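You operate a simulated robot arm through the tools that you are given. There is no shell and no other tool.

Carry out the task below with a simulated robot arm. There is one attempt and no reset: what you move stays moved.

## Task
Press the red stop button three times. Put the grey folded rag on the top of the press side table. Close the middle bench drawer. Stack the ring insert labelled "26 mm" from the top of the wooden bench on top of the ring insert labelled "29 mm". Open the upper green drawer, put the batch card with the smallest size on its label from the top of the green bench in the inside of the upper green drawer, then shut the drawer. Put one of the brass fittings from the top of the yellow platform on top of the grey wide billet. Open the blue cupboard door. Do these in any order.

Only the result counts: the job must be done as asked and must still hold three seconds after the hand-in. Knocking over, shifting, dropping, spilling or breaking anything else fails it.

## Robot
A 6-joint arm with a fingered hand on a trunk, on a base that moves. Base frame: it is fixed to the floor where the robot stands at the start and does not move with it; the origin is under the middle of the robot, x ahead of it, y to its left, z up. Lengths are in m, angles in rad, forces in N, time in s.
With the tool pointing down near the work surface it reaches from about 0.1 to 0.5 m from the robot's upright axis, wherever it stands. Its first joint turns from -2.897 to 2.897 rad. Places, roughly: batch card [-4.25, 6, 1]; blue cupboard door [2.1, 8, 0.3]; brass fitting (5x4x4 cm) [-0.6, 7.6, 0.8]; grey folded rag (9x6x4 cm) [-1.2, -0.2, 0.6]; inside of the upper green drawer [-2.1, 3.2, 0.7]; middle bench drawer [-1, 0.9, 0.5]; red stop button [0.4, 0, 1]; ring insert [-1.75, 2.75, 1]; top of the press side table [0.7, -0.6, 0.8]; upper green drawer [-2, 3.3, 0.7]; wide billet (6x6x5 cm) [-0.9, 7.9, 0.8]. Payload 3.1 kg.
Tool frame: the origin (TCP) lies between the finger pads and is the grasp point; the fingertips stand 0.022 m ahead of it; z points along the fingers, y is the line along which they close. The gripper opens to 0.132 m; its body begins 0.06 m behind the TCP. The gripper is a hand of 4 fingers: y runs from the thumb to the fingers, the wrist lies at [0, 0, -0.218] in the tool frame, and closing takes about 1.5 s.
Orientation is that of the tool frame in the base frame, as a unit quaternion [x, y, z, w]. With the fingers straight down and closing along the base's y, the tool's x points along the base's -x, its y along +y and its z along -z.

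## Interface
- The arm moves only by the tool nudge_tool. Its argument "steps" is text: rows parted by semicolons, each of 7 numbers parted by spaces: the shift along the tool's x, y, z in units of 300 mm (1.0 is 300 mm), then the turn, a rotation vector about the tool's x, y, z in units of 180 degrees (1.0 is 180 degrees), then the closure in counts, from 0 (fully open) to 255 (shut). In form: x y z wx wy wz hand; .... A call has 1 to 20 rows; each row is the pose to reach, as a shift and turn from the pose commanded when the call began, along the tool's axes at that moment. A call with a number of a shift or a turn outside -1 to 1 is refused whole. Rows are played at 5 a second. More than 0.05 m and 0.15 rad between two rows, or a gripper value outside its range, and nothing of the call is played. A pose out of reach is approached as far as the arm can. The call stops where the force on the tool passes 40 N (or 10 N more than at its start, if that is more) or the arm is blocked; 0.2 s more then pass. The fingers move at their own pace (about 0.153 m/s each) and stop on an object; they squeeze with about 25 N. The grip force told is the motor's: it shows also when the fingers shut on nothing. Time passes only in rows, and 0.2 s behind the last, so rows that repeat a pose let the fingers close. The reply holds the time, the measured pose of the TCP, the force on the tool along the base axes, the opening and the grip force, in the units named above and with some noise, with the torque about the TCP (base axes, N m) and any sound that the robot's microphone picked up.
- Cameras (640 x 400 px; columns grow to the right, rows downward): "scene" is now at [0.0174, 0.1161, 1.5782]; the picture's right is [-0.37, -0.93, 0.00], its down [-0.62, 0.25, -0.74] and it looks along [0.69, -0.28, -0.67] (base axes); focal length 256 px, centre (320, 200). "wrist" rides on the gripper at [0.053, -0.053, -0.084] in the tool frame; the picture's right is [0.71, 0.71, 0.00], its down [-0.53, 0.53, -0.67] and it looks along [-0.47, 0.47, 0.74] (tool axes); focal length 247 px, centre (320, 200). There is no depth. A picture from a camera that has moved, and an enlarged one, comes with that camera's place and axes in the base frame and with its lens.
- camera(camera): a new picture of that camera. It takes no simulated time.
- raise_lower(by): moves the trunk up (or, below 0, down) by that many m; the arm and the scene camera ride with it, the base frame stays. It gives what a move gives, with no picture.
- base_move(legs): drives the robot by 1 to 6 legs, each [ahead, left, turn to the left] in m, m and rad, along the robot's own axes; the way and the turn of a leg run together, so that a leg with both is an arc; at most 1.5 m and 3.142 rad a leg. The arm and the cameras ride along, it lands a little off, and it stops where it bumps. It gives what a move gives.
- hand_shape(shape): the hand has 4 fingers and takes this shape, open, in about a second: jaw (thumb against the fingers, like two jaws); tri (thumb and two fingers); tip (a fingertip pinch); poke (one finger out to press); point (the index stretched); flat (the hand flat); cup (the hand cupped); fist (a fist). The gripper value then closes the fingers along that shape, each until it touches; the sizes above hold for jaw. It gives what a move gives, with no picture.
- head_to(pan, tilt): turns the head with the scene camera to pan (to the left, within 2.705 rad either way) and tilt (down, from -0.506 to 1.204), counted from straight ahead of the robot. It gives what a move gives.
- zoom(camera, box): a new picture of the part [left, top, right, bottom] of that camera's present view, enlarged. It takes no simulated time.
- finish_job(): hands the job in; it is judged then, once.

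Places have to be worked out from the pictures, the camera data and where the tool is seen. Open the gripper and draw the arm clear of the work before you hand the job in, unless the task says otherwise.

The tools are called after "Emit:" as name(argument=value, ...) on one line, values as JSON. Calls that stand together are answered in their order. nudge_tool: Moves the arm, as the interface text tells. Its arguments: {"type":"object","properties":{"steps":{"type":"string"}},"required":["steps"]} The other tools are called the same way: raise_lower (by) moves the trunk up or down; hand_shape (shape) gives the hand a shape; base_move (legs) drives the base; head_to (pan, tilt) turns the head that bears the scene camera; camera (camera) takes a picture; zoom (camera, box) takes an enlarged picture of a part of a camera's view; finish_job () hands the job in.

At the start:

```text
time: 0.0
position: [0.4497, -0.0887, 1.1203]
tcp_rot: [0.0, 1.0, 0.001, 0.0]
ft_force: [-0.4, 0.1, -0.5]
ft_torque: [0.02, 0.0, 0.03]
finger_gap: 0.1318
grip_force: 0.1
shape: jaw
trunk travel left (down, up): [-0.25, 0.136]
robot x, y, heading: [-0.0033, 0.001, 0.0]
head pan, tilt (commanded): [-0.382, 0.737]
```

scene: 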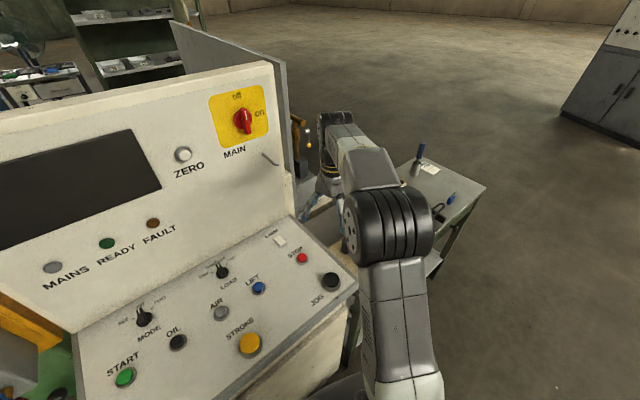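
wrist: 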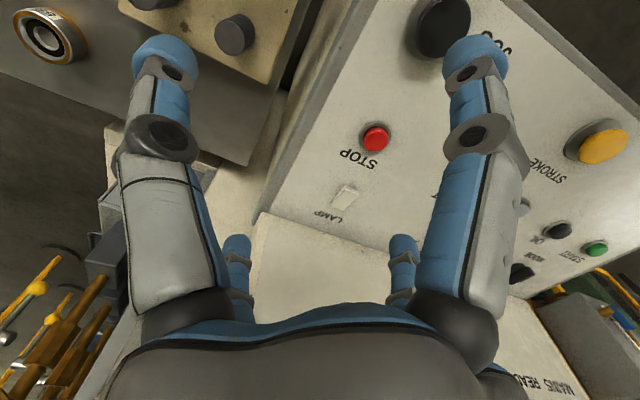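

I'll begin by looking closely at the stop button in both cameras to locate it and the slope of its panel.

Emit:
zoom(camera="scene", box=[180, 200, 380, 325])

Emit:
zoom(camera="wrist", box=[240, 60, 560, 260])

```text
3.20 times, centred on (280, 262) of scene
camera zoom: at [0.0174, 0.1161, 1.5782], right [-0.37, -0.93, 0.0], down [-0.62, 0.25, -0.74], along [0.69, -0.28, -0.67], focal length 820 px, centre (448, 0)
```

zoom: 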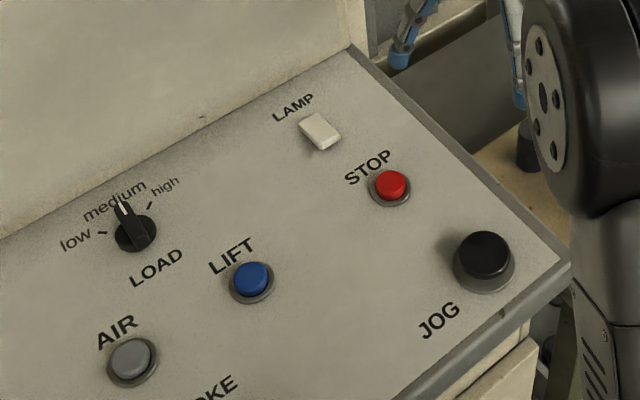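

```text
2.00 times, centred on (400, 160) of wrist
camera zoom: at [0.3955, -0.1433, 1.2052], right [-0.71, 0.71, 0.0], down [0.53, 0.53, 0.67], along [0.47, 0.47, -0.74], focal length 494 px, centre (160, 280)
```

zoom: 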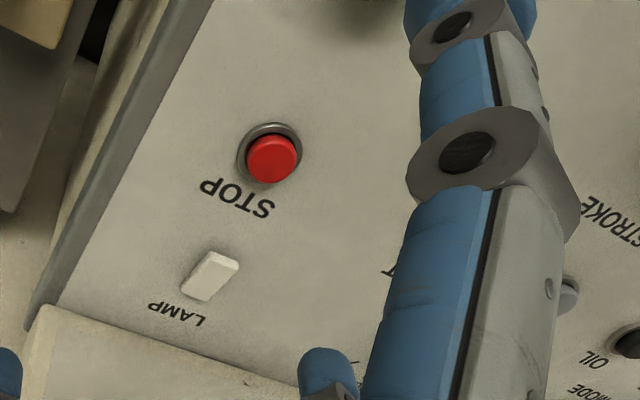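

The two views put the stop button's cap at about [0.448, -0.001, 0.948], on a nearly level panel. I give the hand the poke shape and look at where the finger ends up.

Emit:
hand_shape(shape="poke")

Emit:
camera(camera="wrist")

Emit:
camera(camera="scene")

```text
time: 0.9
position: [0.4497, -0.0888, 1.1217]
tcp_rot: [0.0, 1.0, 0.0, 0.0]
ft_force: [-0.1, -0.7, 0.8]
ft_torque: [-0.01, 0.01, -0.04]
finger_gap: 0.0
grip_force: 0.1
shape: poke
trunk travel left (down, up): [-0.25, 0.136]
robot x, y, heading: [0.0003, 0.0005, 0.002]
head pan, tilt (commanded): [-0.382, 0.737]
```

```text
taken
camera wrist: at [0.3955, -0.1433, 1.2052], right [-0.71, 0.71, 0.0], down [0.53, 0.53, 0.67], along [0.47, 0.47, -0.74], focal length 247 px, centre (320, 200)
```

wrist: 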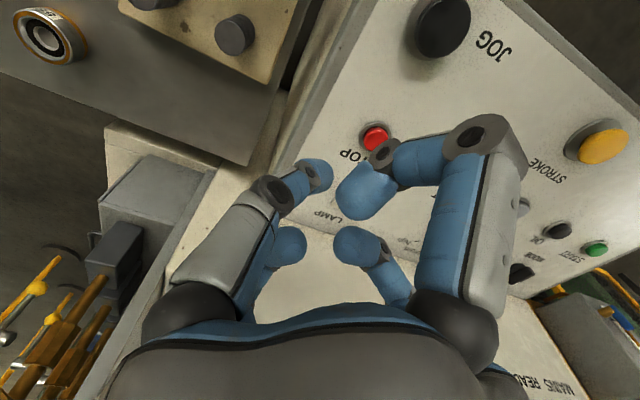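

```text
taken
camera scene: at [0.0174, 0.1161, 1.5782], right [-0.37, -0.93, 0.0], down [-0.62, 0.25, -0.74], along [0.69, -0.28, -0.67], focal length 256 px, centre (320, 200)
```

scene: 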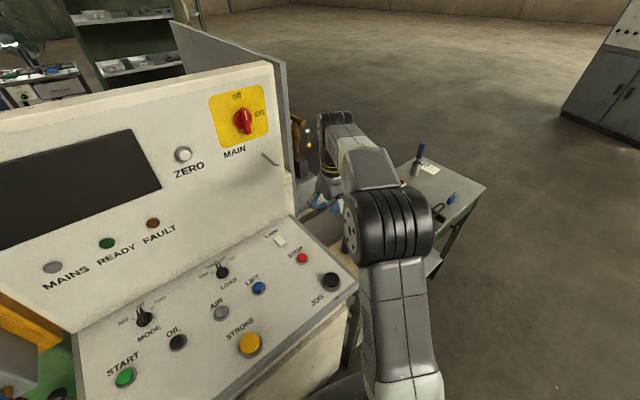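

The fingers look half-curled and may still be moving, so I let a little time pass without moving and look again.

Emit:
nudge_tool(steps="0 0 0 0 0 0 0; 0 0 0 0 0 0 0; 0 0 0 0 0 0 0; 0 0 0 0 0 0 0")

Emit:
camera(camera="wrist")

```text
time: 1.9
position: [0.4489, -0.0901, 1.1219]
tcp_rot: [0.001, 1.0, 0.0, -0.001]
ft_force: [-0.1, 0.2, 0.5]
ft_torque: [0.01, -0.05, -0.01]
finger_gap: 0.0
grip_force: 0.0
shape: poke
trunk travel left (down, up): [-0.25, 0.136]
robot x, y, heading: [0.0035, 0.0021, -0.002]
head pan, tilt (commanded): [-0.382, 0.737]
```

```text
taken
camera wrist: at [0.3955, -0.1433, 1.2052], right [-0.71, 0.71, 0.0], down [0.53, 0.53, 0.67], along [0.47, 0.47, -0.74], focal length 247 px, centre (320, 200)
```

wrist: 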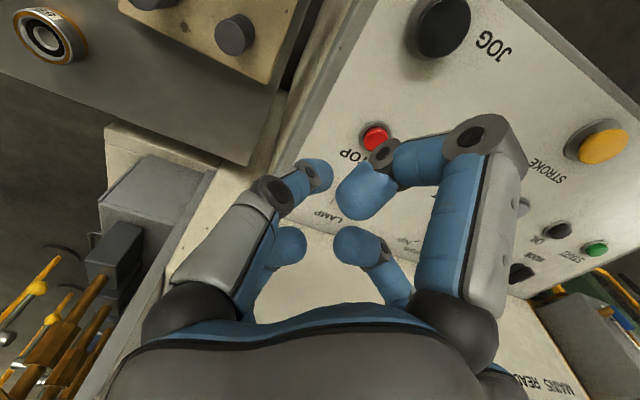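

I need to know which finger stands out in this shape, so I enlarge the hand in both views.

Emit:
zoom(camera="wrist", box=[160, 100, 540, 340])

Emit:
zoom(camera="scene", box=[270, 90, 430, 250])

```text
1.67 times, centred on (350, 220) of wrist
camera zoom: at [0.3955, -0.1433, 1.2052], right [-0.71, 0.71, 0.0], down [0.53, 0.53, 0.67], along [0.47, 0.47, -0.74], focal length 412 px, centre (270, 167)
```

zoom: 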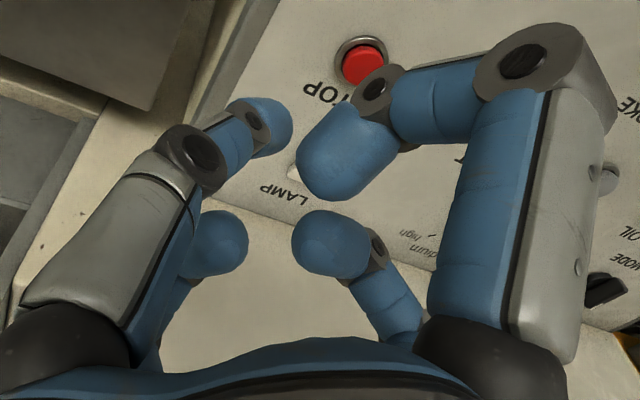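

```text
2.50 times, centred on (350, 170) of scene
camera zoom: at [0.0174, 0.1161, 1.5782], right [-0.37, -0.93, 0.0], down [-0.62, 0.25, -0.74], along [0.69, -0.28, -0.67], focal length 641 px, centre (245, 275)
```

zoom: 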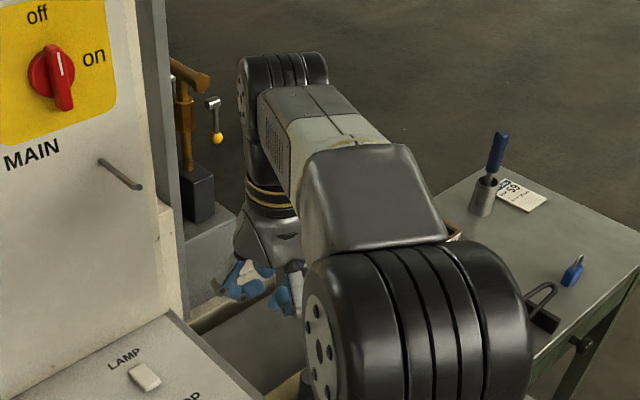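

The poking finger's reach is unclear from here. I lift the hand and bring it left and clear of the panel, so the scene camera can see the fingers.

Emit:
nudge_tool(steps="0.04 0.12 -0.067 0 0 0 0; 0.08 0.233 -0.133 0 0 0 0; 0.12 0.35 -0.2 0 0 0 0; 0.167 0.467 -0.267 0 0 0 0")

Emit:
camera(camera="scene")

Emit:
camera(camera="wrist")

```text
time: 2.9
position: [0.3983, 0.0499, 1.2]
tcp_rot: [0.001, 1.0, 0.0, 0.0]
ft_force: [0.2, 0.5, 0.6]
ft_torque: [-0.05, 0.03, 0.02]
finger_gap: 0.0
grip_force: 0.0
shape: poke
trunk travel left (down, up): [-0.25, 0.136]
robot x, y, heading: [0.0022, 0.0012, -0.004]
head pan, tilt (commanded): [-0.382, 0.737]
```

```text
taken
camera scene: at [0.0168, 0.1169, 1.5781], right [-0.37, -0.93, 0.0], down [-0.62, 0.25, -0.74], along [0.69, -0.28, -0.67], focal length 256 px, centre (320, 200)
```

scene: 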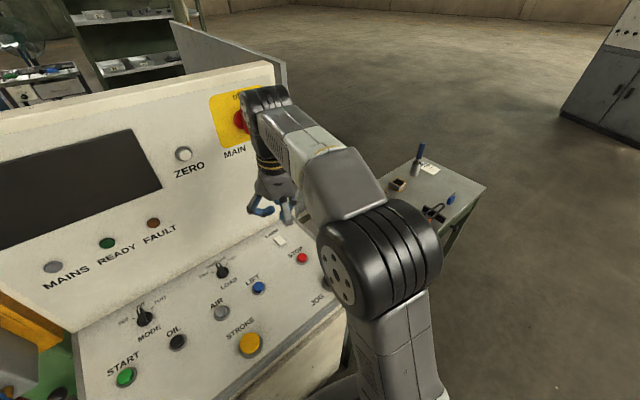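

```text
taken
camera wrist: at [0.3444, -0.0036, 1.2847], right [-0.71, 0.71, 0.0], down [0.53, 0.53, 0.67], along [0.47, 0.47, -0.74], focal length 247 px, centre (320, 200)
```

wrist: 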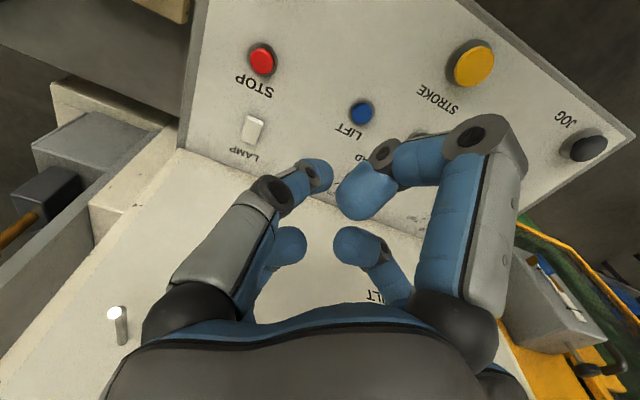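

The hand is now in view of the scene camera; I enlarge it to see which finger reaches furthest down.

Emit:
zoom(camera="scene", box=[220, 150, 320, 250])

```text
4.00 times, centred on (270, 200) of scene
camera zoom: at [0.0168, 0.1169, 1.5781], right [-0.37, -0.93, 0.0], down [-0.62, 0.25, -0.74], along [0.69, -0.28, -0.67], focal length 1025 px, centre (520, 200)
```

zoom: 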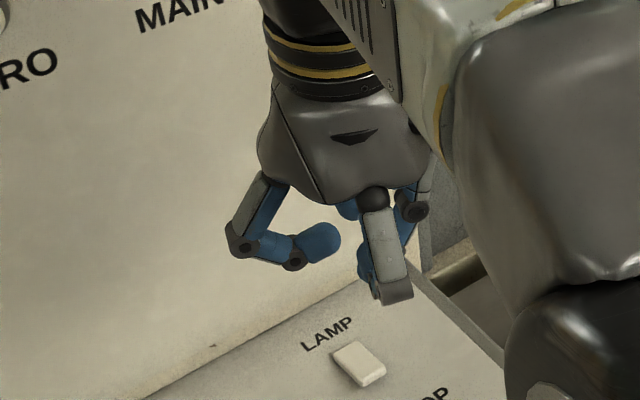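

The tip looks to be on the tool axis about 2 cm ahead of the TCP. I move above the button, stopping about 6 cm short, and check the alignment through the wrist camera.

Emit:
nudge_tool(steps="-0.033 -0.034 0.1 0 0 0 0; -0.067 -0.068 0.22 0 0 0 0; -0.1 -0.102 0.34 0 0 0 0; -0.133 -0.136 0.46 0 0 0 0; -0.165 -0.17 0.567 0 0 0 0")

Emit:
camera(camera="wrist")

Emit:
camera(camera="scene")

```text
time: 4.1
position: [0.4491, 0.0006, 1.03]
tcp_rot: [0.0, 1.0, 0.0, -0.001]
ft_force: [1.1, 0.2, -0.4]
ft_torque: [0.05, -0.01, -0.02]
finger_gap: 0.0
grip_force: 0.1
shape: poke
trunk travel left (down, up): [-0.25, 0.136]
robot x, y, heading: [0.0027, -0.0029, -0.001]
head pan, tilt (commanded): [-0.382, 0.737]
```

```text
taken
camera wrist: at [0.3962, -0.054, 1.1147], right [-0.71, 0.71, 0.0], down [0.53, 0.53, 0.67], along [0.47, 0.47, -0.74], focal length 247 px, centre (320, 200)
```

wrist: 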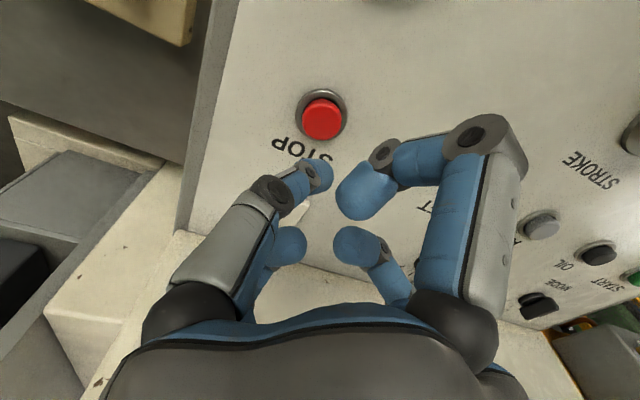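

```text
taken
camera scene: at [0.0182, 0.1159, 1.5782], right [-0.37, -0.93, 0.0], down [-0.62, 0.25, -0.74], along [0.69, -0.28, -0.67], focal length 256 px, centre (320, 200)
```

scene: 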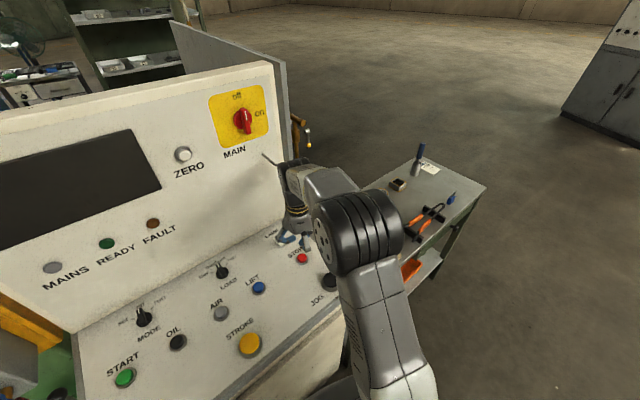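

The button now lies on the tool axis about 8 cm below the TCP, as computed. I enlarge the scene view to see the fingertip against the button.

Emit:
zoom(camera="scene", box=[250, 200, 350, 290])

```text
4.44 times, centred on (300, 245) of scene
camera zoom: at [0.0182, 0.1159, 1.5782], right [-0.37, -0.93, 0.0], down [-0.62, 0.25, -0.74], along [0.69, -0.28, -0.67], focal length 1139 px, centre (409, 0)
```

zoom: 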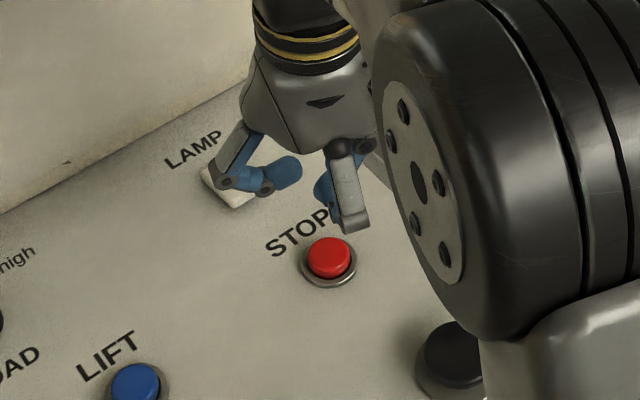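

The fingertip appears on the tool axis just above the button, with the knuckles well higher. I come down slowly in small steps until the readings show contact.

Emit:
nudge_tool(steps="0.003 -0.005 0.1 0 0 0 0; 0.003 -0.005 0.15 0 0 0 0; 0.003 -0.005 0.17 0 0 0 0; 0.003 -0.005 0.18 0 0 0 0")

Emit:
zoom(camera="scene", box=[250, 200, 350, 290])

Emit:
camera(camera="wrist")

```text
time: 5.1
position: [0.4476, -0.0033, 0.9771]
tcp_rot: [0.0, 1.0, -0.001, 0.0]
ft_force: [0.6, -0.8, 0.3]
ft_torque: [-0.03, 0.03, 0.01]
finger_gap: 0.0002
grip_force: 0.2
shape: poke
trunk travel left (down, up): [-0.25, 0.136]
robot x, y, heading: [0.0002, -0.0031, -0.002]
head pan, tilt (commanded): [-0.382, 0.737]
```

```text
4.44 times, centred on (300, 245) of scene
camera zoom: at [0.0173, 0.1162, 1.5782], right [-0.37, -0.93, 0.0], down [-0.62, 0.25, -0.74], along [0.69, -0.28, -0.67], focal length 1139 px, centre (409, 0)
```

zoom: 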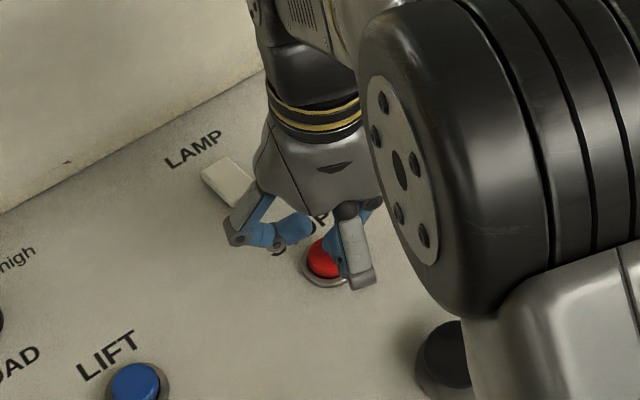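

```text
taken
camera wrist: at [0.394, -0.0562, 1.0611], right [-0.71, 0.71, 0.0], down [0.53, 0.53, 0.67], along [0.47, 0.47, -0.74], focal length 247 px, centre (320, 200)
```

wrist: 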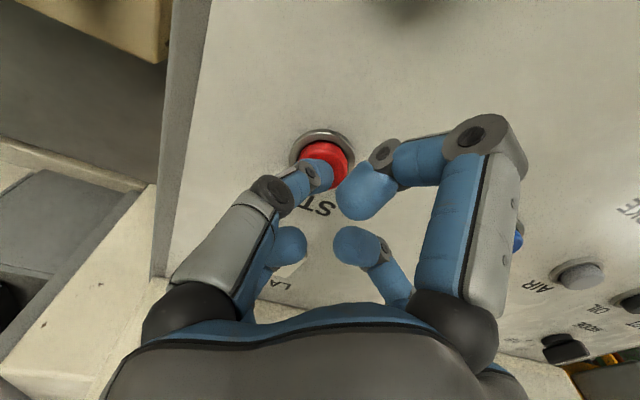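

The fingertip sits right above the cap in both views, with no contact yet. I descend further in steps of 2 mm.

Emit:
nudge_tool(steps="0 0.003 0.007 0 0 0 0; 0 0.003 0.014 0 0 0 0; 0 0.003 0.021 0 0 0 0; 0 0.003 0.028 0 0 0 0")

```text
time: 6.1
position: [0.4468, -0.0001, 0.9705]
tcp_rot: [0.001, 1.0, 0.001, 0.003]
ft_force: [1.6, -3.5, 16.9]
ft_torque: [-0.09, 0.01, 0.0]
finger_gap: 0.0
grip_force: 0.0
shape: poke
trunk travel left (down, up): [-0.25, 0.136]
robot x, y, heading: [-0.0013, -0.0021, 0.003]
head pan, tilt (commanded): [-0.382, 0.737]
heard: click
```

A click was heard with about 17 N of push: that is the first press. I back off fully by 18 mm to release it.

Emit:
nudge_tool(steps="0 0 -0.02 0 0 0 0; 0 0 -0.04 0 0 0 0; 0 0 -0.06 0 0 0 0; 0 0 -0.06 0 0 0 0")

Emit:
zoom(camera="scene", box=[250, 200, 350, 290])

```text
time: 7.1
position: [0.4491, 0.0002, 0.9875]
tcp_rot: [0.0, 1.0, 0.001, 0.0]
ft_force: [-0.5, -0.2, -0.3]
ft_torque: [-0.02, -0.01, 0.0]
finger_gap: 0.0001
grip_force: 0.1
shape: poke
trunk travel left (down, up): [-0.25, 0.136]
robot x, y, heading: [-0.0036, -0.0007, -0.005]
head pan, tilt (commanded): [-0.382, 0.737]
```

```text
4.44 times, centred on (300, 245) of scene
camera zoom: at [0.0174, 0.1161, 1.5782], right [-0.37, -0.93, 0.0], down [-0.62, 0.25, -0.74], along [0.69, -0.28, -0.67], focal length 1139 px, centre (409, 0)
```

zoom: 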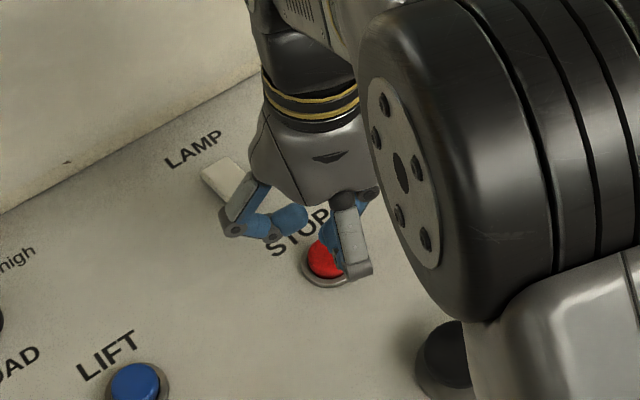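

The button is released and the force is back at zero. I press a second time to the same depth and come back up in one call.

Emit:
nudge_tool(steps="0 0 0.025 0 0 0 0; 0 0 0.045 0 0 0 0; 0 0 0.055 0 0 0 0; 0 0 0.062 0 0 0 0; 0 0 0.062 0 0 0 0")

```text
time: 8.3
position: [0.4478, -0.0018, 0.9708]
tcp_rot: [0.0, 1.0, 0.0, 0.003]
ft_force: [4.8, -5.7, 27.6]
ft_torque: [-0.1, -0.06, -0.02]
finger_gap: 0.0
grip_force: 0.0
shape: poke
trunk travel left (down, up): [-0.25, 0.136]
robot x, y, heading: [-0.0015, 0.0002, 0.001]
head pan, tilt (commanded): [-0.382, 0.737]
heard: click
```

The second click was heard. I release again by 18 mm before the last press.

Emit:
nudge_tool(steps="0 0 -0.02 0 0 0 0; 0 0 -0.04 0 0 0 0; 0 0 -0.062 0 0 0 0; 0 0 -0.062 0 0 0 0")

Emit:
nudge_tool(steps="0 0 0.025 0 0 0 0; 0 0 0.045 0 0 0 0; 0 0 0.055 0 0 0 0; 0 0 0.062 0 0 0 0; 0 0 0.062 0 0 0 0")

```text
time: 9.3
position: [0.4475, 0.0, 0.987]
tcp_rot: [0.0, 1.0, 0.0, 0.0]
ft_force: [-0.1, 1.0, 0.2]
ft_torque: [0.02, -0.01, -0.02]
finger_gap: 0.0001
grip_force: 0.1
shape: poke
trunk travel left (down, up): [-0.25, 0.136]
robot x, y, heading: [0.0013, -0.0002, 0.002]
head pan, tilt (commanded): [-0.382, 0.737]
```

```text
time: 10.5
position: [0.4476, -0.0016, 0.9707]
tcp_rot: [-0.001, 1.0, -0.001, 0.003]
ft_force: [2.2, -2.7, 21.2]
ft_torque: [-0.04, 0.0, -0.01]
finger_gap: 0.0
grip_force: 0.1
shape: poke
trunk travel left (down, up): [-0.25, 0.136]
robot x, y, heading: [-0.0027, 0.0012, -0.002]
head pan, tilt (commanded): [-0.382, 0.737]
heard: click
```

Third click heard, so the stop button is done. I lift the hand well clear of the panel, then look around.

Emit:
nudge_tool(steps="0 0 -0.1 0 0 0 0; 0 0 -0.25 0 0 0 0; 0 0 -0.4 0 0 0 0; 0 0 -0.55 0 0 0 0; 0 0 -0.65 0 0 0 0")

Emit:
hand_shape(shape="jaw")

Emit:
head_to(pan=-0.9, tilt=0.6)

Emit:
camera(camera="scene")

Emit:
head_to(pan=-2.6, tilt=0.6)

Emit:
camera(camera="scene")

Emit:
head_to(pan=2.6, tilt=0.6)

Emit:
camera(camera="scene")

Emit:
head_to(pan=1.3, tilt=0.4)

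Emit:
camera(camera="scene")

```text
time: 11.7
position: [0.4469, 0.0002, 1.1627]
tcp_rot: [0.0, 1.0, 0.0, -0.001]
ft_force: [0.3, -0.4, 0.1]
ft_torque: [0.03, -0.01, -0.01]
finger_gap: 0.0
grip_force: 0.1
shape: poke
trunk travel left (down, up): [-0.25, 0.136]
robot x, y, heading: [-0.0024, 0.0005, 0.0]
head pan, tilt (commanded): [-0.382, 0.737]
```

```text
time: 12.6
position: [0.4472, -0.0002, 1.1611]
tcp_rot: [-0.001, 1.0, 0.0, -0.001]
ft_force: [0.5, -0.8, -0.4]
ft_torque: [0.02, -0.02, -0.01]
finger_gap: 0.132
grip_force: 0.0
shape: jaw
trunk travel left (down, up): [-0.25, 0.136]
robot x, y, heading: [0.0015, -0.0026, -0.002]
head pan, tilt (commanded): [-0.382, 0.737]
```

```text
time: 13.6
position: [0.447, -0.0008, 1.162]
tcp_rot: [0.0, 1.0, 0.0, -0.001]
ft_force: [1.0, -0.8, -0.8]
ft_torque: [0.02, 0.0, 0.0]
finger_gap: 0.132
grip_force: 0.0
shape: jaw
trunk travel left (down, up): [-0.25, 0.136]
robot x, y, heading: [-0.0031, 0.0019, -0.003]
head pan, tilt (commanded): [-0.901, 0.6]
```

```text
taken
camera scene: at [-0.0051, 0.0781, 1.5898], right [-0.78, -0.62, 0.0], down [-0.35, 0.44, -0.82], along [0.51, -0.65, -0.57], focal length 256 px, centre (320, 200)
```

scene: 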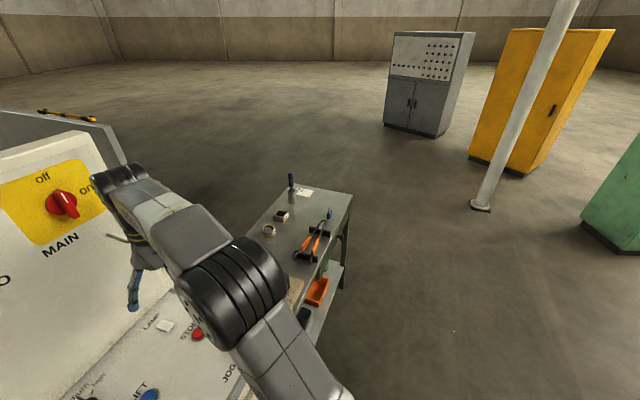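

```text
time: 15.3
position: [0.4487, 0.0, 1.1617]
tcp_rot: [0.0, 1.0, -0.001, 0.0]
ft_force: [0.9, 0.6, -0.1]
ft_torque: [0.01, 0.0, 0.0]
finger_gap: 0.1319
grip_force: 0.0
shape: jaw
trunk travel left (down, up): [-0.25, 0.136]
robot x, y, heading: [-0.0004, 0.0014, 0.002]
head pan, tilt (commanded): [-2.601, 0.6]
```

```text
taken
camera scene: at [-0.1358, 0.1017, 1.5899], right [-0.52, 0.86, 0.0], down [0.48, 0.29, -0.83], along [-0.71, -0.43, -0.56], focal length 256 px, centre (320, 200)
```

scene: 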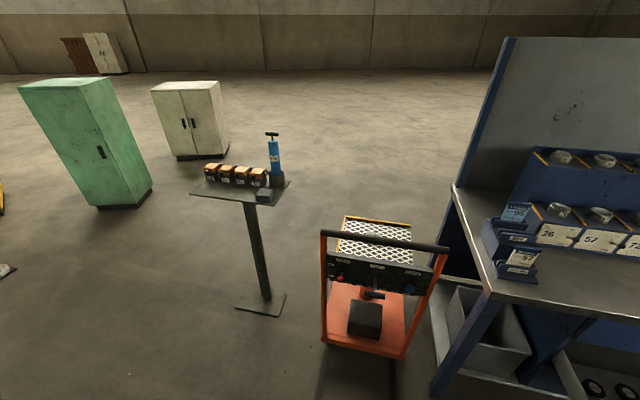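

```text
time: 19.4
position: [0.4476, -0.0006, 1.1604]
tcp_rot: [0.0, 1.0, 0.0, 0.0]
ft_force: [-0.6, 0.4, 0.1]
ft_torque: [-0.01, 0.0, 0.02]
finger_gap: 0.1317
grip_force: 0.1
shape: jaw
trunk travel left (down, up): [-0.25, 0.136]
robot x, y, heading: [-0.0008, -0.0044, -0.001]
head pan, tilt (commanded): [2.601, 0.6]
```

```text
taken
camera scene: at [-0.1358, 0.1928, 1.5899], right [0.52, 0.86, 0.0], down [0.48, -0.29, -0.83], along [-0.71, 0.43, -0.56], focal length 256 px, centre (320, 200)
```

scene: 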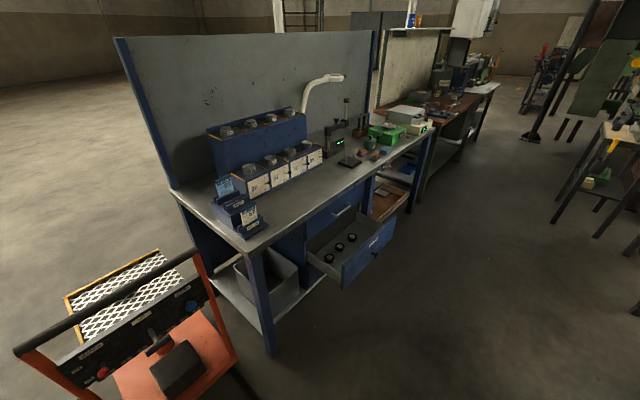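

```text
time: 20.8
position: [0.4488, 0.0003, 1.1624]
tcp_rot: [0.0, 1.0, 0.0, 0.0]
ft_force: [0.1, -0.2, -0.3]
ft_torque: [0.0, 0.02, 0.05]
finger_gap: 0.1321
grip_force: 0.0
shape: jaw
trunk travel left (down, up): [-0.25, 0.136]
robot x, y, heading: [-0.0011, -0.0003, -0.003]
head pan, tilt (commanded): [1.3, 0.4]
```

```text
taken
camera scene: at [-0.0354, 0.2366, 1.6081], right [0.96, -0.27, 0.0], down [-0.1, -0.38, -0.92], along [0.25, 0.89, -0.39], focal length 256 px, centre (320, 200)
```

scene: 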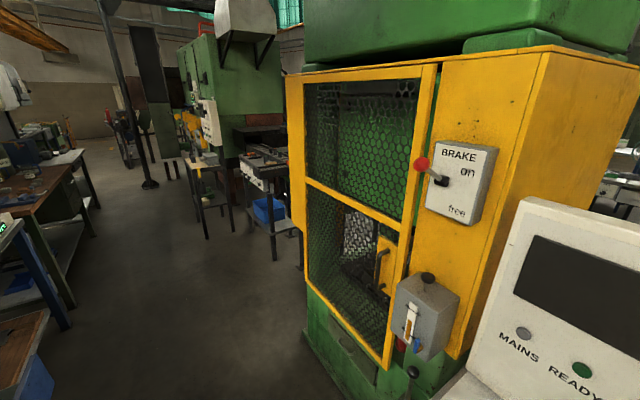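

The room is clear now: the orange cart with the dark grey lump lies behind me, the blue bench with an open drawer to its left. I turn the head to the cart and enlarge it, and look at the press side table too.

Emit:
head_to(pan=-2.7, tilt=0.75)

Emit:
camera(camera="scene")

Emit:
zoom(camera="scene", box=[220, 100, 480, 330])

Emit:
head_to(pan=-0.9, tilt=0.6)

Emit:
zoom(camera="scene", box=[220, 150, 400, 350])

```text
time: 24.1
position: [0.4477, 0.0006, 1.1626]
tcp_rot: [0.001, 1.0, 0.001, 0.0]
ft_force: [0.0, -0.1, -0.1]
ft_torque: [0.0, 0.02, -0.03]
finger_gap: 0.1319
grip_force: 0.0
shape: jaw
trunk travel left (down, up): [-0.25, 0.136]
robot x, y, heading: [0.0024, -0.0024, 0.001]
head pan, tilt (commanded): [-2.7, 0.75]
```

```text
taken
camera scene: at [-0.135, 0.1118, 1.577], right [-0.43, 0.9, 0.0], down [0.62, 0.29, -0.73], along [-0.66, -0.31, -0.68], focal length 256 px, centre (320, 200)
```

scene: 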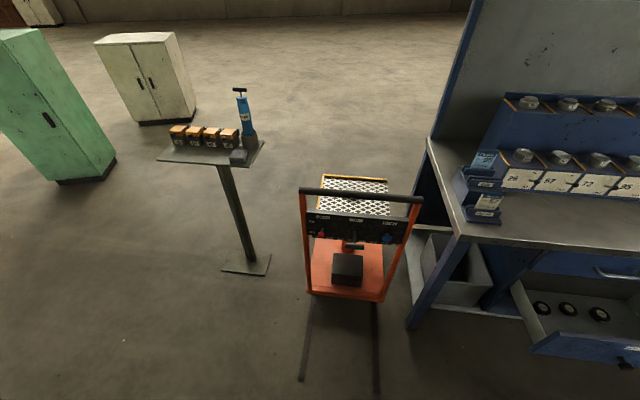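

```text
1.74 times, centred on (350, 215) of scene
camera zoom: at [-0.135, 0.1118, 1.577], right [-0.43, 0.9, 0.0], down [0.62, 0.29, -0.73], along [-0.66, -0.31, -0.68], focal length 446 px, centre (268, 174)
```

zoom: 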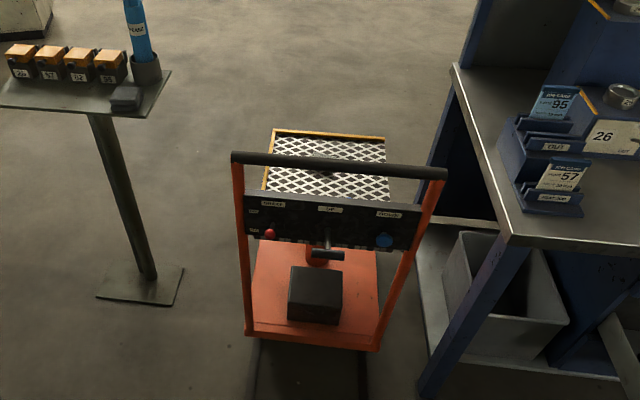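

```text
time: 25.9
position: [0.4477, -0.0, 1.1622]
tcp_rot: [0.0, 1.0, 0.0, -0.001]
ft_force: [0.2, 0.5, -0.2]
ft_torque: [-0.02, 0.01, -0.03]
finger_gap: 0.1319
grip_force: 0.0
shape: jaw
trunk travel left (down, up): [-0.25, 0.136]
robot x, y, heading: [-0.0005, 0.0006, 0.001]
head pan, tilt (commanded): [-0.901, 0.6]
```

```text
2.00 times, centred on (310, 250) of scene
camera zoom: at [-0.0052, 0.078, 1.5898], right [-0.78, -0.62, 0.0], down [-0.35, 0.44, -0.83], along [0.51, -0.65, -0.56], focal length 513 px, centre (340, 100)
```

zoom: 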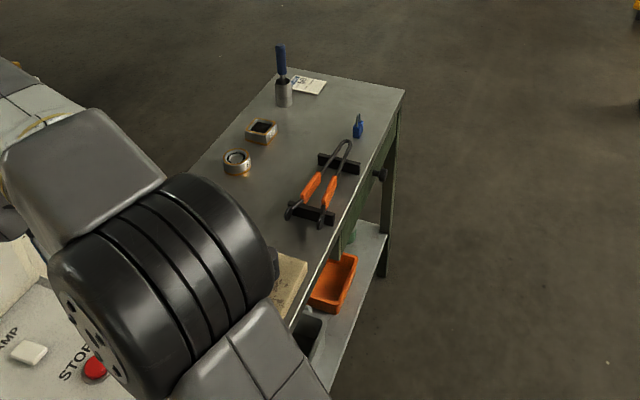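

The rag should be on the white mesh platform of the cart, partly hidden by the handle bar. I turn back and enlarge that spot.

Emit:
head_to(pan=-2.7, tilt=0.7)

Emit:
zoom(camera="scene", box=[290, 150, 430, 250])

```text
time: 27.7
position: [0.4478, 0.0002, 1.1622]
tcp_rot: [0.0, 1.0, 0.0, 0.0]
ft_force: [-0.1, -0.7, 0.6]
ft_torque: [0.02, -0.02, 0.01]
finger_gap: 0.1321
grip_force: 0.1
shape: jaw
trunk travel left (down, up): [-0.25, 0.136]
robot x, y, heading: [0.0004, 0.0005, 0.005]
head pan, tilt (commanded): [-2.7, 0.7]
```

```text
4.00 times, centred on (360, 200) of scene
camera zoom: at [-0.1369, 0.1109, 1.5812], right [-0.43, 0.9, 0.0], down [0.58, 0.28, -0.77], along [-0.69, -0.33, -0.64], focal length 1025 px, centre (160, 200)
```

zoom: 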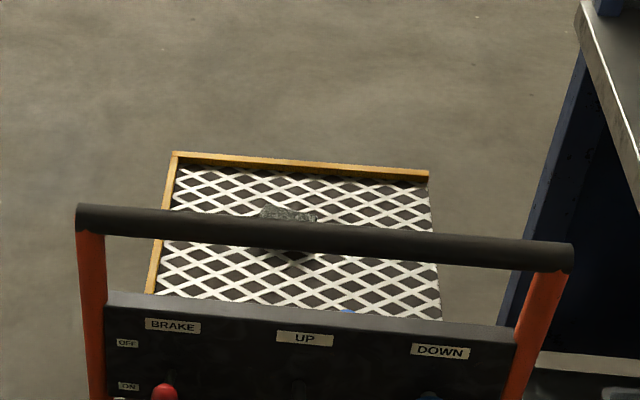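

The rag peeks out just above the handle bar at about [-1.22, -0.20]. Before driving, I tuck the arm in and look straight down at my own base to learn its footprint.

Emit:
nudge_tool(steps="0.15 0 -0.03 0 0 0 0; 0.3 0 -0.06 0 0 0 0; 0.45 0 -0.1 0 0 0 0; 0.6 0 -0.1 0 0 0 0")

Emit:
head_to(pan=-1.57, tilt=1.2)

Emit:
camera(camera="scene")

Emit:
head_to(pan=1.57, tilt=1.2)

Emit:
camera(camera="scene")

```text
time: 28.7
position: [0.2682, 0.0006, 1.1931]
tcp_rot: [0.0, 1.0, -0.001, 0.002]
ft_force: [-0.2, -0.3, -0.6]
ft_torque: [0.0, -0.02, 0.02]
finger_gap: 0.1322
grip_force: 0.0
shape: jaw
trunk travel left (down, up): [-0.25, 0.136]
robot x, y, heading: [0.0002, 0.0004, 0.002]
head pan, tilt (commanded): [-2.7, 0.7]
```

```text
time: 30.0
position: [0.2714, 0.001, 1.1939]
tcp_rot: [-0.001, 1.0, -0.001, 0.0]
ft_force: [0.4, -0.3, 0.1]
ft_torque: [-0.01, 0.02, 0.02]
finger_gap: 0.1316
grip_force: 0.0
shape: jaw
trunk travel left (down, up): [-0.25, 0.136]
robot x, y, heading: [0.0001, 0.002, 0.001]
head pan, tilt (commanded): [-1.571, 1.201]
```

```text
taken
camera scene: at [-0.0603, 0.0913, 1.5453], right [-1.0, 0.0, 0.0], down [0.0, 0.93, -0.36], along [0.0, -0.36, -0.93], focal length 256 px, centre (320, 200)
```

scene: 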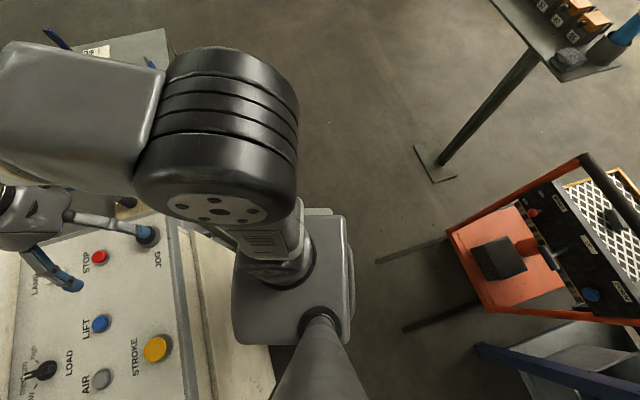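

```text
time: 32.7
position: [0.2716, 0.0002, 1.1922]
tcp_rot: [0.0, 1.0, 0.0, 0.0]
ft_force: [0.4, 0.2, -0.2]
ft_torque: [-0.02, -0.01, 0.01]
finger_gap: 0.1317
grip_force: 0.0
shape: jaw
trunk travel left (down, up): [-0.25, 0.136]
robot x, y, heading: [-0.0038, 0.0, 0.002]
head pan, tilt (commanded): [1.571, 1.201]
```

```text
taken
camera scene: at [-0.0601, 0.2032, 1.5452], right [1.0, 0.0, 0.0], down [0.0, -0.93, -0.36], along [0.0, 0.36, -0.93], focal length 256 px, centre (320, 200)
```

scene: 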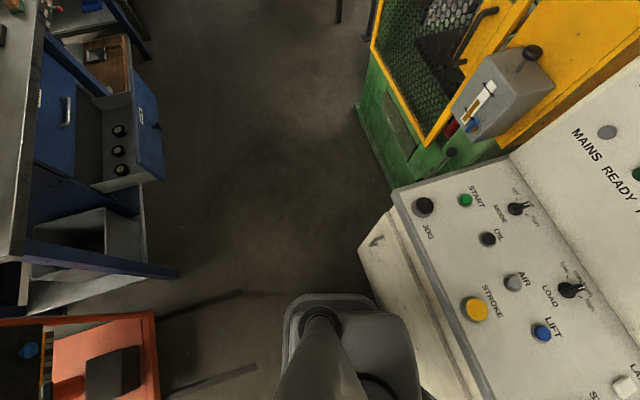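

My base is compact (roughly 0.2 m in radius). The best access to the rag is from the far end of the cart, so I drive around the pole table with wide clearance and stop short of the cart's far end.

Emit:
base_move(legs=[[-0.1, -0.5, 0], [-0.15, -0.95, 0], [-0.75, -0.05, 0], [-0.75, 0.25, 0]])

Emit:
head_to(pan=0.9, tilt=0.6)

Emit:
camera(camera="scene")

```text
time: 47.7
position: [-1.4571, -1.2233, 1.1933]
tcp_rot: [0.006, 1.0, 0.0, 0.0]
ft_force: [-0.5, 0.0, -0.5]
ft_torque: [-0.02, 0.03, 0.01]
finger_gap: 0.132
grip_force: 0.1
shape: jaw
trunk travel left (down, up): [-0.25, 0.136]
robot x, y, heading: [-1.7267, -1.2181, -0.013]
head pan, tilt (commanded): [1.571, 1.201]
```

```text
time: 48.7
position: [-1.4566, -1.2227, 1.1939]
tcp_rot: [0.007, 1.0, 0.0, 0.001]
ft_force: [0.0, 0.3, -0.3]
ft_torque: [0.0, 0.0, 0.0]
finger_gap: 0.1322
grip_force: 0.1
shape: jaw
trunk travel left (down, up): [-0.25, 0.136]
robot x, y, heading: [-1.7238, -1.2191, -0.011]
head pan, tilt (commanded): [0.901, 0.6]
```

```text
taken
camera scene: at [-1.7309, -1.0032, 1.5898], right [0.78, -0.63, 0.0], down [-0.36, -0.44, -0.82], along [0.52, 0.64, -0.57], focal length 256 px, centre (320, 200)
```

scene: 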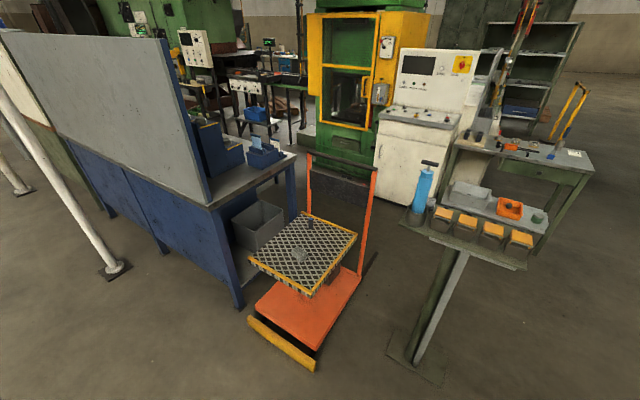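

The whole cart is visible now, with the folded rag on the mesh. I enlarge it to get its position and orientation.

Emit:
zoom(camera="scene", box=[240, 205, 370, 305])

Emit:
camera(camera="wrist")

```text
4.00 times, centred on (305, 255) of scene
camera zoom: at [-1.7309, -1.0032, 1.5898], right [0.78, -0.63, 0.0], down [-0.36, -0.44, -0.82], along [0.52, 0.64, -0.57], focal length 1025 px, centre (380, -20)
```

zoom: 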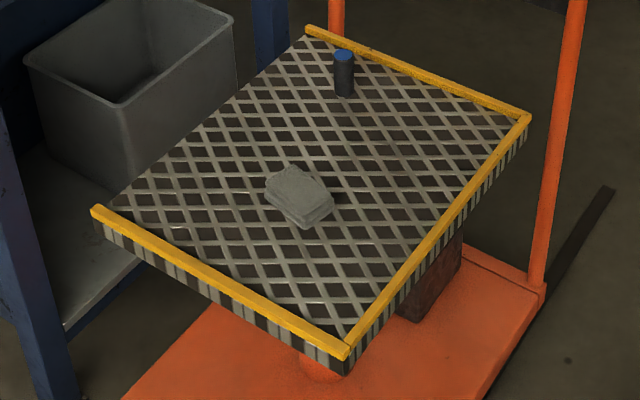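

```text
taken
camera wrist: at [-1.5114, -1.2763, 1.2766], right [-0.7, 0.72, 0.0], down [0.53, 0.52, 0.67], along [0.48, 0.47, -0.74], focal length 247 px, centre (320, 200)
```

wrist: 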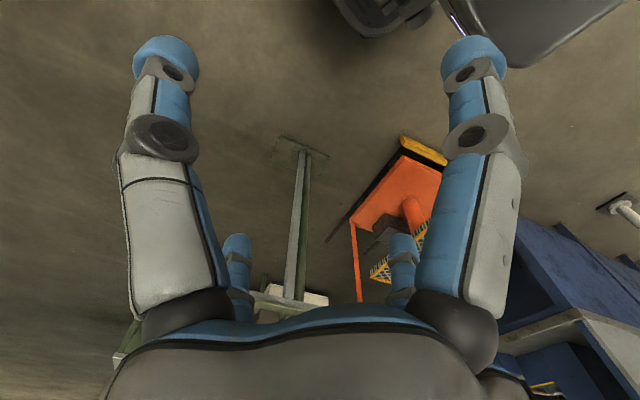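

The rag lies with its long side about along base y, its centre near [-1.224, -0.21]. Before driving in I close the jaw in free air to see how the four fingers move.

Emit:
nudge_tool(steps="0 0 0 0 0 0 130; 0 0 0 0 0 0 130; 0 0 0 0 0 0 130; 0 0 0 0 0 0 130; 0 0 0 0 0 0 130; 0 0 0 0 0 0 130")

Emit:
camera(camera="wrist")

Emit:
nudge_tool(steps="0 0 0 0 0 0 255; 0 0 0 0 0 0 255; 0 0 0 0 0 0 255; 0 0 0 0 0 0 255; 0 0 0 0 0 0 255; 0 0 0 0 0 0 255")

Emit:
camera(camera="wrist")

```text
time: 50.1
position: [-1.4563, -1.2235, 1.1932]
tcp_rot: [0.006, 1.0, 0.001, 0.001]
ft_force: [0.2, -0.3, -0.4]
ft_torque: [0.0, 0.01, -0.02]
finger_gap: 0.0648
grip_force: 0.0
shape: jaw
trunk travel left (down, up): [-0.25, 0.136]
robot x, y, heading: [-1.7272, -1.2188, -0.009]
head pan, tilt (commanded): [0.901, 0.6]
```

```text
taken
camera wrist: at [-1.5114, -1.2763, 1.2766], right [-0.7, 0.72, 0.0], down [0.53, 0.52, 0.67], along [0.48, 0.47, -0.74], focal length 247 px, centre (320, 200)
```

wrist: 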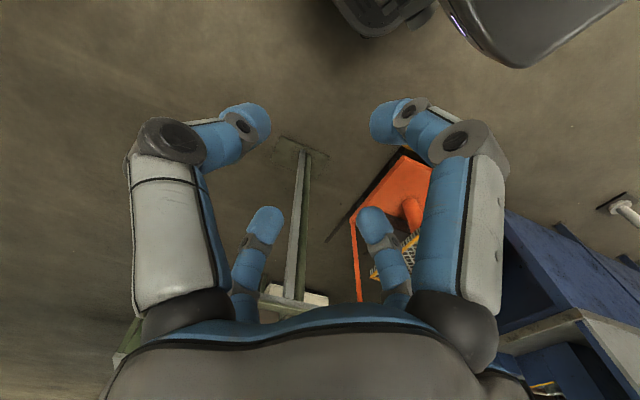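

```text
time: 51.5
position: [-1.4574, -1.2233, 1.1931]
tcp_rot: [0.006, 1.0, 0.0, 0.0]
ft_force: [-0.4, 0.7, 0.5]
ft_torque: [-0.03, 0.03, -0.01]
finger_gap: 0.0004
grip_force: 25.3
shape: jaw
trunk travel left (down, up): [-0.25, 0.136]
robot x, y, heading: [-1.7278, -1.221, -0.01]
head pan, tilt (commanded): [0.901, 0.6]
```

```text
taken
camera wrist: at [-1.5114, -1.2763, 1.2766], right [-0.7, 0.72, 0.0], down [0.53, 0.52, 0.67], along [0.48, 0.47, -0.74], focal length 247 px, centre (320, 200)
```

wrist: 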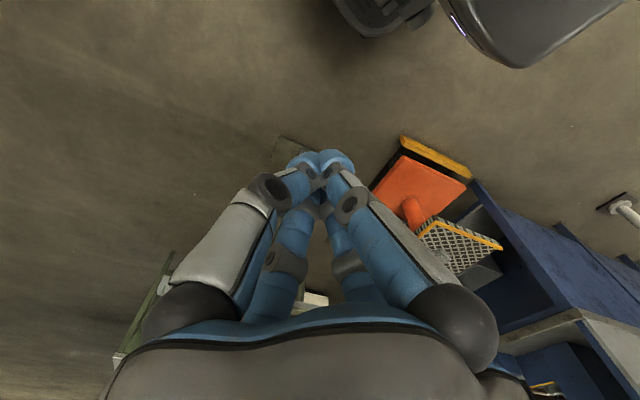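

The fingers close symmetrically; I enlarge the closed hand to see whether all four meet at one point.

Emit:
zoom(camera="wrist", box=[240, 130, 400, 310])

```text
2.22 times, centred on (320, 220) of wrist
camera zoom: at [-1.5114, -1.2763, 1.2766], right [-0.7, 0.72, 0.0], down [0.53, 0.52, 0.67], along [0.48, 0.47, -0.74], focal length 549 px, centre (320, 156)
```

zoom: 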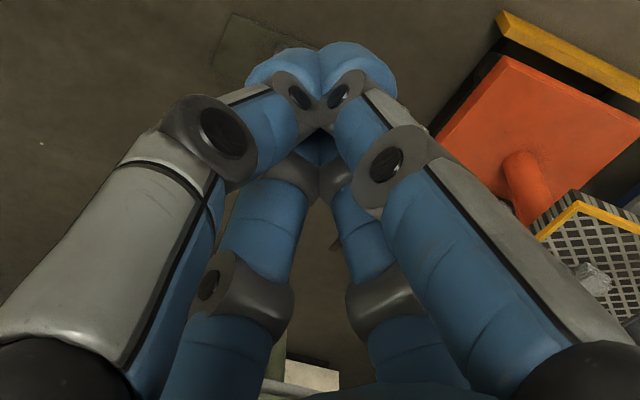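

All four fingers close radially onto the tool axis, so I will align the tool with the rag's sides. I drive in toward the cart's far end, turning to face the rag, keeping a safety gap first, and open the hand.

Emit:
base_move(legs=[[-0.03, 0.8, 0.33]])

Emit:
nudge_tool(steps="0 0 0 0 0 0 0; 0 0 0 0 0 0 0; 0 0 0 0 0 0 0; 0 0 0 0 0 0 0; 0 0 0 0 0 0 0")

Emit:
head_to(pan=0.0, tilt=1.1)

Emit:
camera(camera="scene")

Emit:
camera(camera="wrist")

```text
time: 55.9
position: [-1.6285, -0.3415, 1.1936]
tcp_rot: [-0.163, 0.987, -0.001, 0.0]
ft_force: [-0.7, -0.1, -0.4]
ft_torque: [0.02, -0.01, 0.0]
finger_gap: 0.0
grip_force: 25.0
shape: jaw
trunk travel left (down, up): [-0.25, 0.136]
robot x, y, heading: [-1.8846, -0.4286, 0.322]
head pan, tilt (commanded): [0.901, 0.6]
```

```text
time: 57.1
position: [-1.6273, -0.3422, 1.193]
tcp_rot: [-0.163, 0.987, 0.001, 0.0]
ft_force: [-0.4, 0.2, 0.0]
ft_torque: [0.0, 0.01, 0.0]
finger_gap: 0.1319
grip_force: 0.1
shape: jaw
trunk travel left (down, up): [-0.25, 0.136]
robot x, y, heading: [-1.886, -0.4308, 0.327]
head pan, tilt (commanded): [0.901, 0.6]
```

```text
time: 58.3
position: [-1.6288, -0.3419, 1.1927]
tcp_rot: [-0.164, 0.987, 0.0, 0.0]
ft_force: [0.6, 0.3, -0.1]
ft_torque: [-0.02, -0.04, 0.01]
finger_gap: 0.132
grip_force: 0.0
shape: jaw
trunk travel left (down, up): [-0.25, 0.136]
robot x, y, heading: [-1.8822, -0.4276, 0.327]
head pan, tilt (commanded): [0.0, 1.1]
```

```text
taken
camera scene: at [-1.9297, -0.2884, 1.5513], right [0.32, -0.95, 0.0], down [-0.84, -0.29, -0.45], along [0.43, 0.15, -0.89], focal length 256 px, centre (320, 200)
```

scene: 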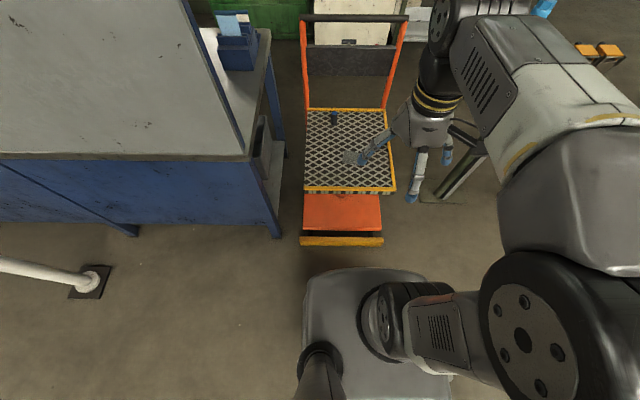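

```text
taken
camera wrist: at [-1.6621, -0.4098, 1.2766], right [-0.9, 0.44, 0.0], down [0.33, 0.67, 0.67], along [0.29, 0.6, -0.74], focal length 247 px, centre (320, 200)
```

wrist: 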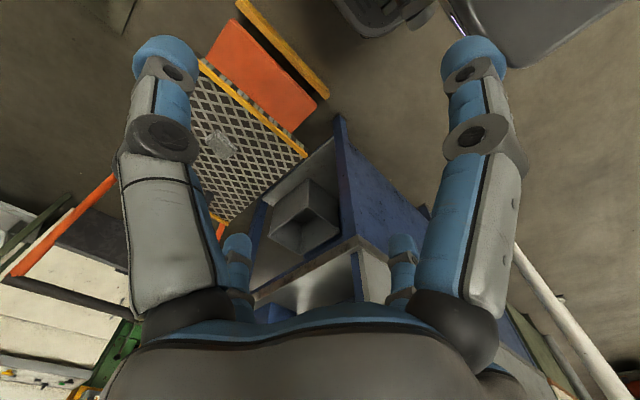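

I'm 0.24 m short of the grasp position and must not bump the cart's floor bar. I enlarge my own base and the bar to judge the clearance.

Emit:
zoom(camera="scene", box=[260, 220, 480, 400])

```text
2.22 times, centred on (370, 310) of scene
camera zoom: at [-1.9297, -0.2884, 1.5513], right [0.32, -0.95, 0.0], down [-0.84, -0.29, -0.45], along [0.43, 0.15, -0.89], focal length 570 px, centre (209, -44)
```

zoom: 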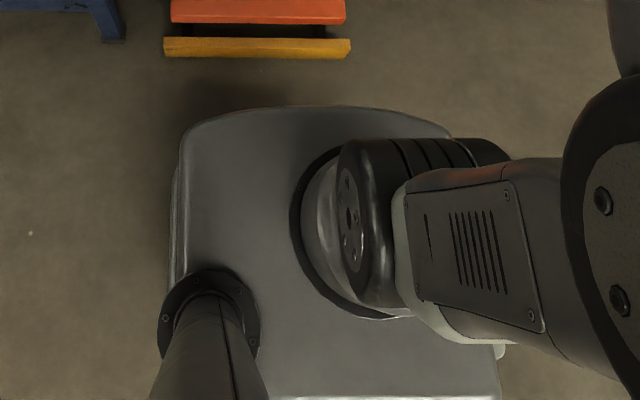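

I check the wrist view's top edge, where parts of my own base may show.

Emit:
zoom(camera="wrist", box=[320, 0, 640, 120])

Emit:
head_to(pan=0.6, tilt=1.2)

Emit:
camera(camera="scene")

```text
2.00 times, centred on (480, 60) of wrist
camera zoom: at [-1.6621, -0.4098, 1.2766], right [-0.9, 0.44, 0.0], down [0.33, 0.67, 0.67], along [0.29, 0.6, -0.74], focal length 494 px, centre (0, 480)
```

zoom: 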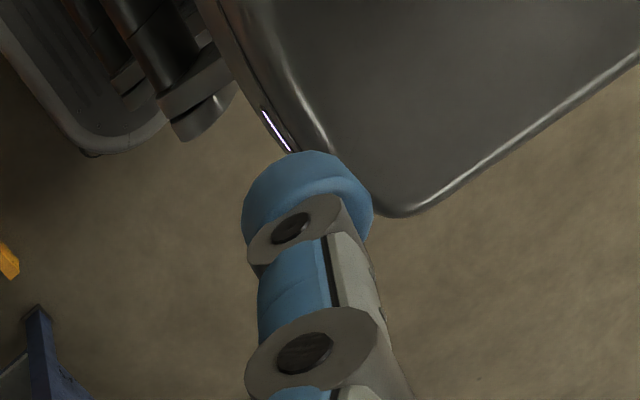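

```text
time: 59.3
position: [-1.6296, -0.3415, 1.193]
tcp_rot: [-0.163, 0.987, 0.0, 0.001]
ft_force: [-0.2, -0.2, -0.5]
ft_torque: [-0.01, 0.02, -0.01]
finger_gap: 0.1319
grip_force: 0.0
shape: jaw
trunk travel left (down, up): [-0.25, 0.136]
robot x, y, heading: [-1.8862, -0.4308, 0.331]
head pan, tilt (commanded): [0.6, 1.201]
```

```text
taken
camera scene: at [-1.956, -0.2641, 1.5452], right [0.8, -0.6, 0.0], down [-0.56, -0.75, -0.36], along [0.22, 0.29, -0.93], focal length 256 px, centre (320, 200)
```

scene: 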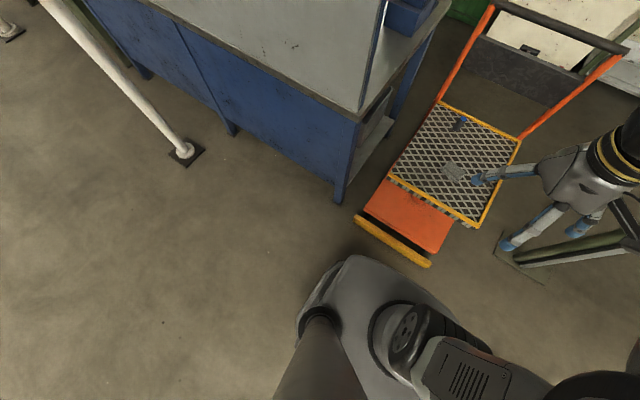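

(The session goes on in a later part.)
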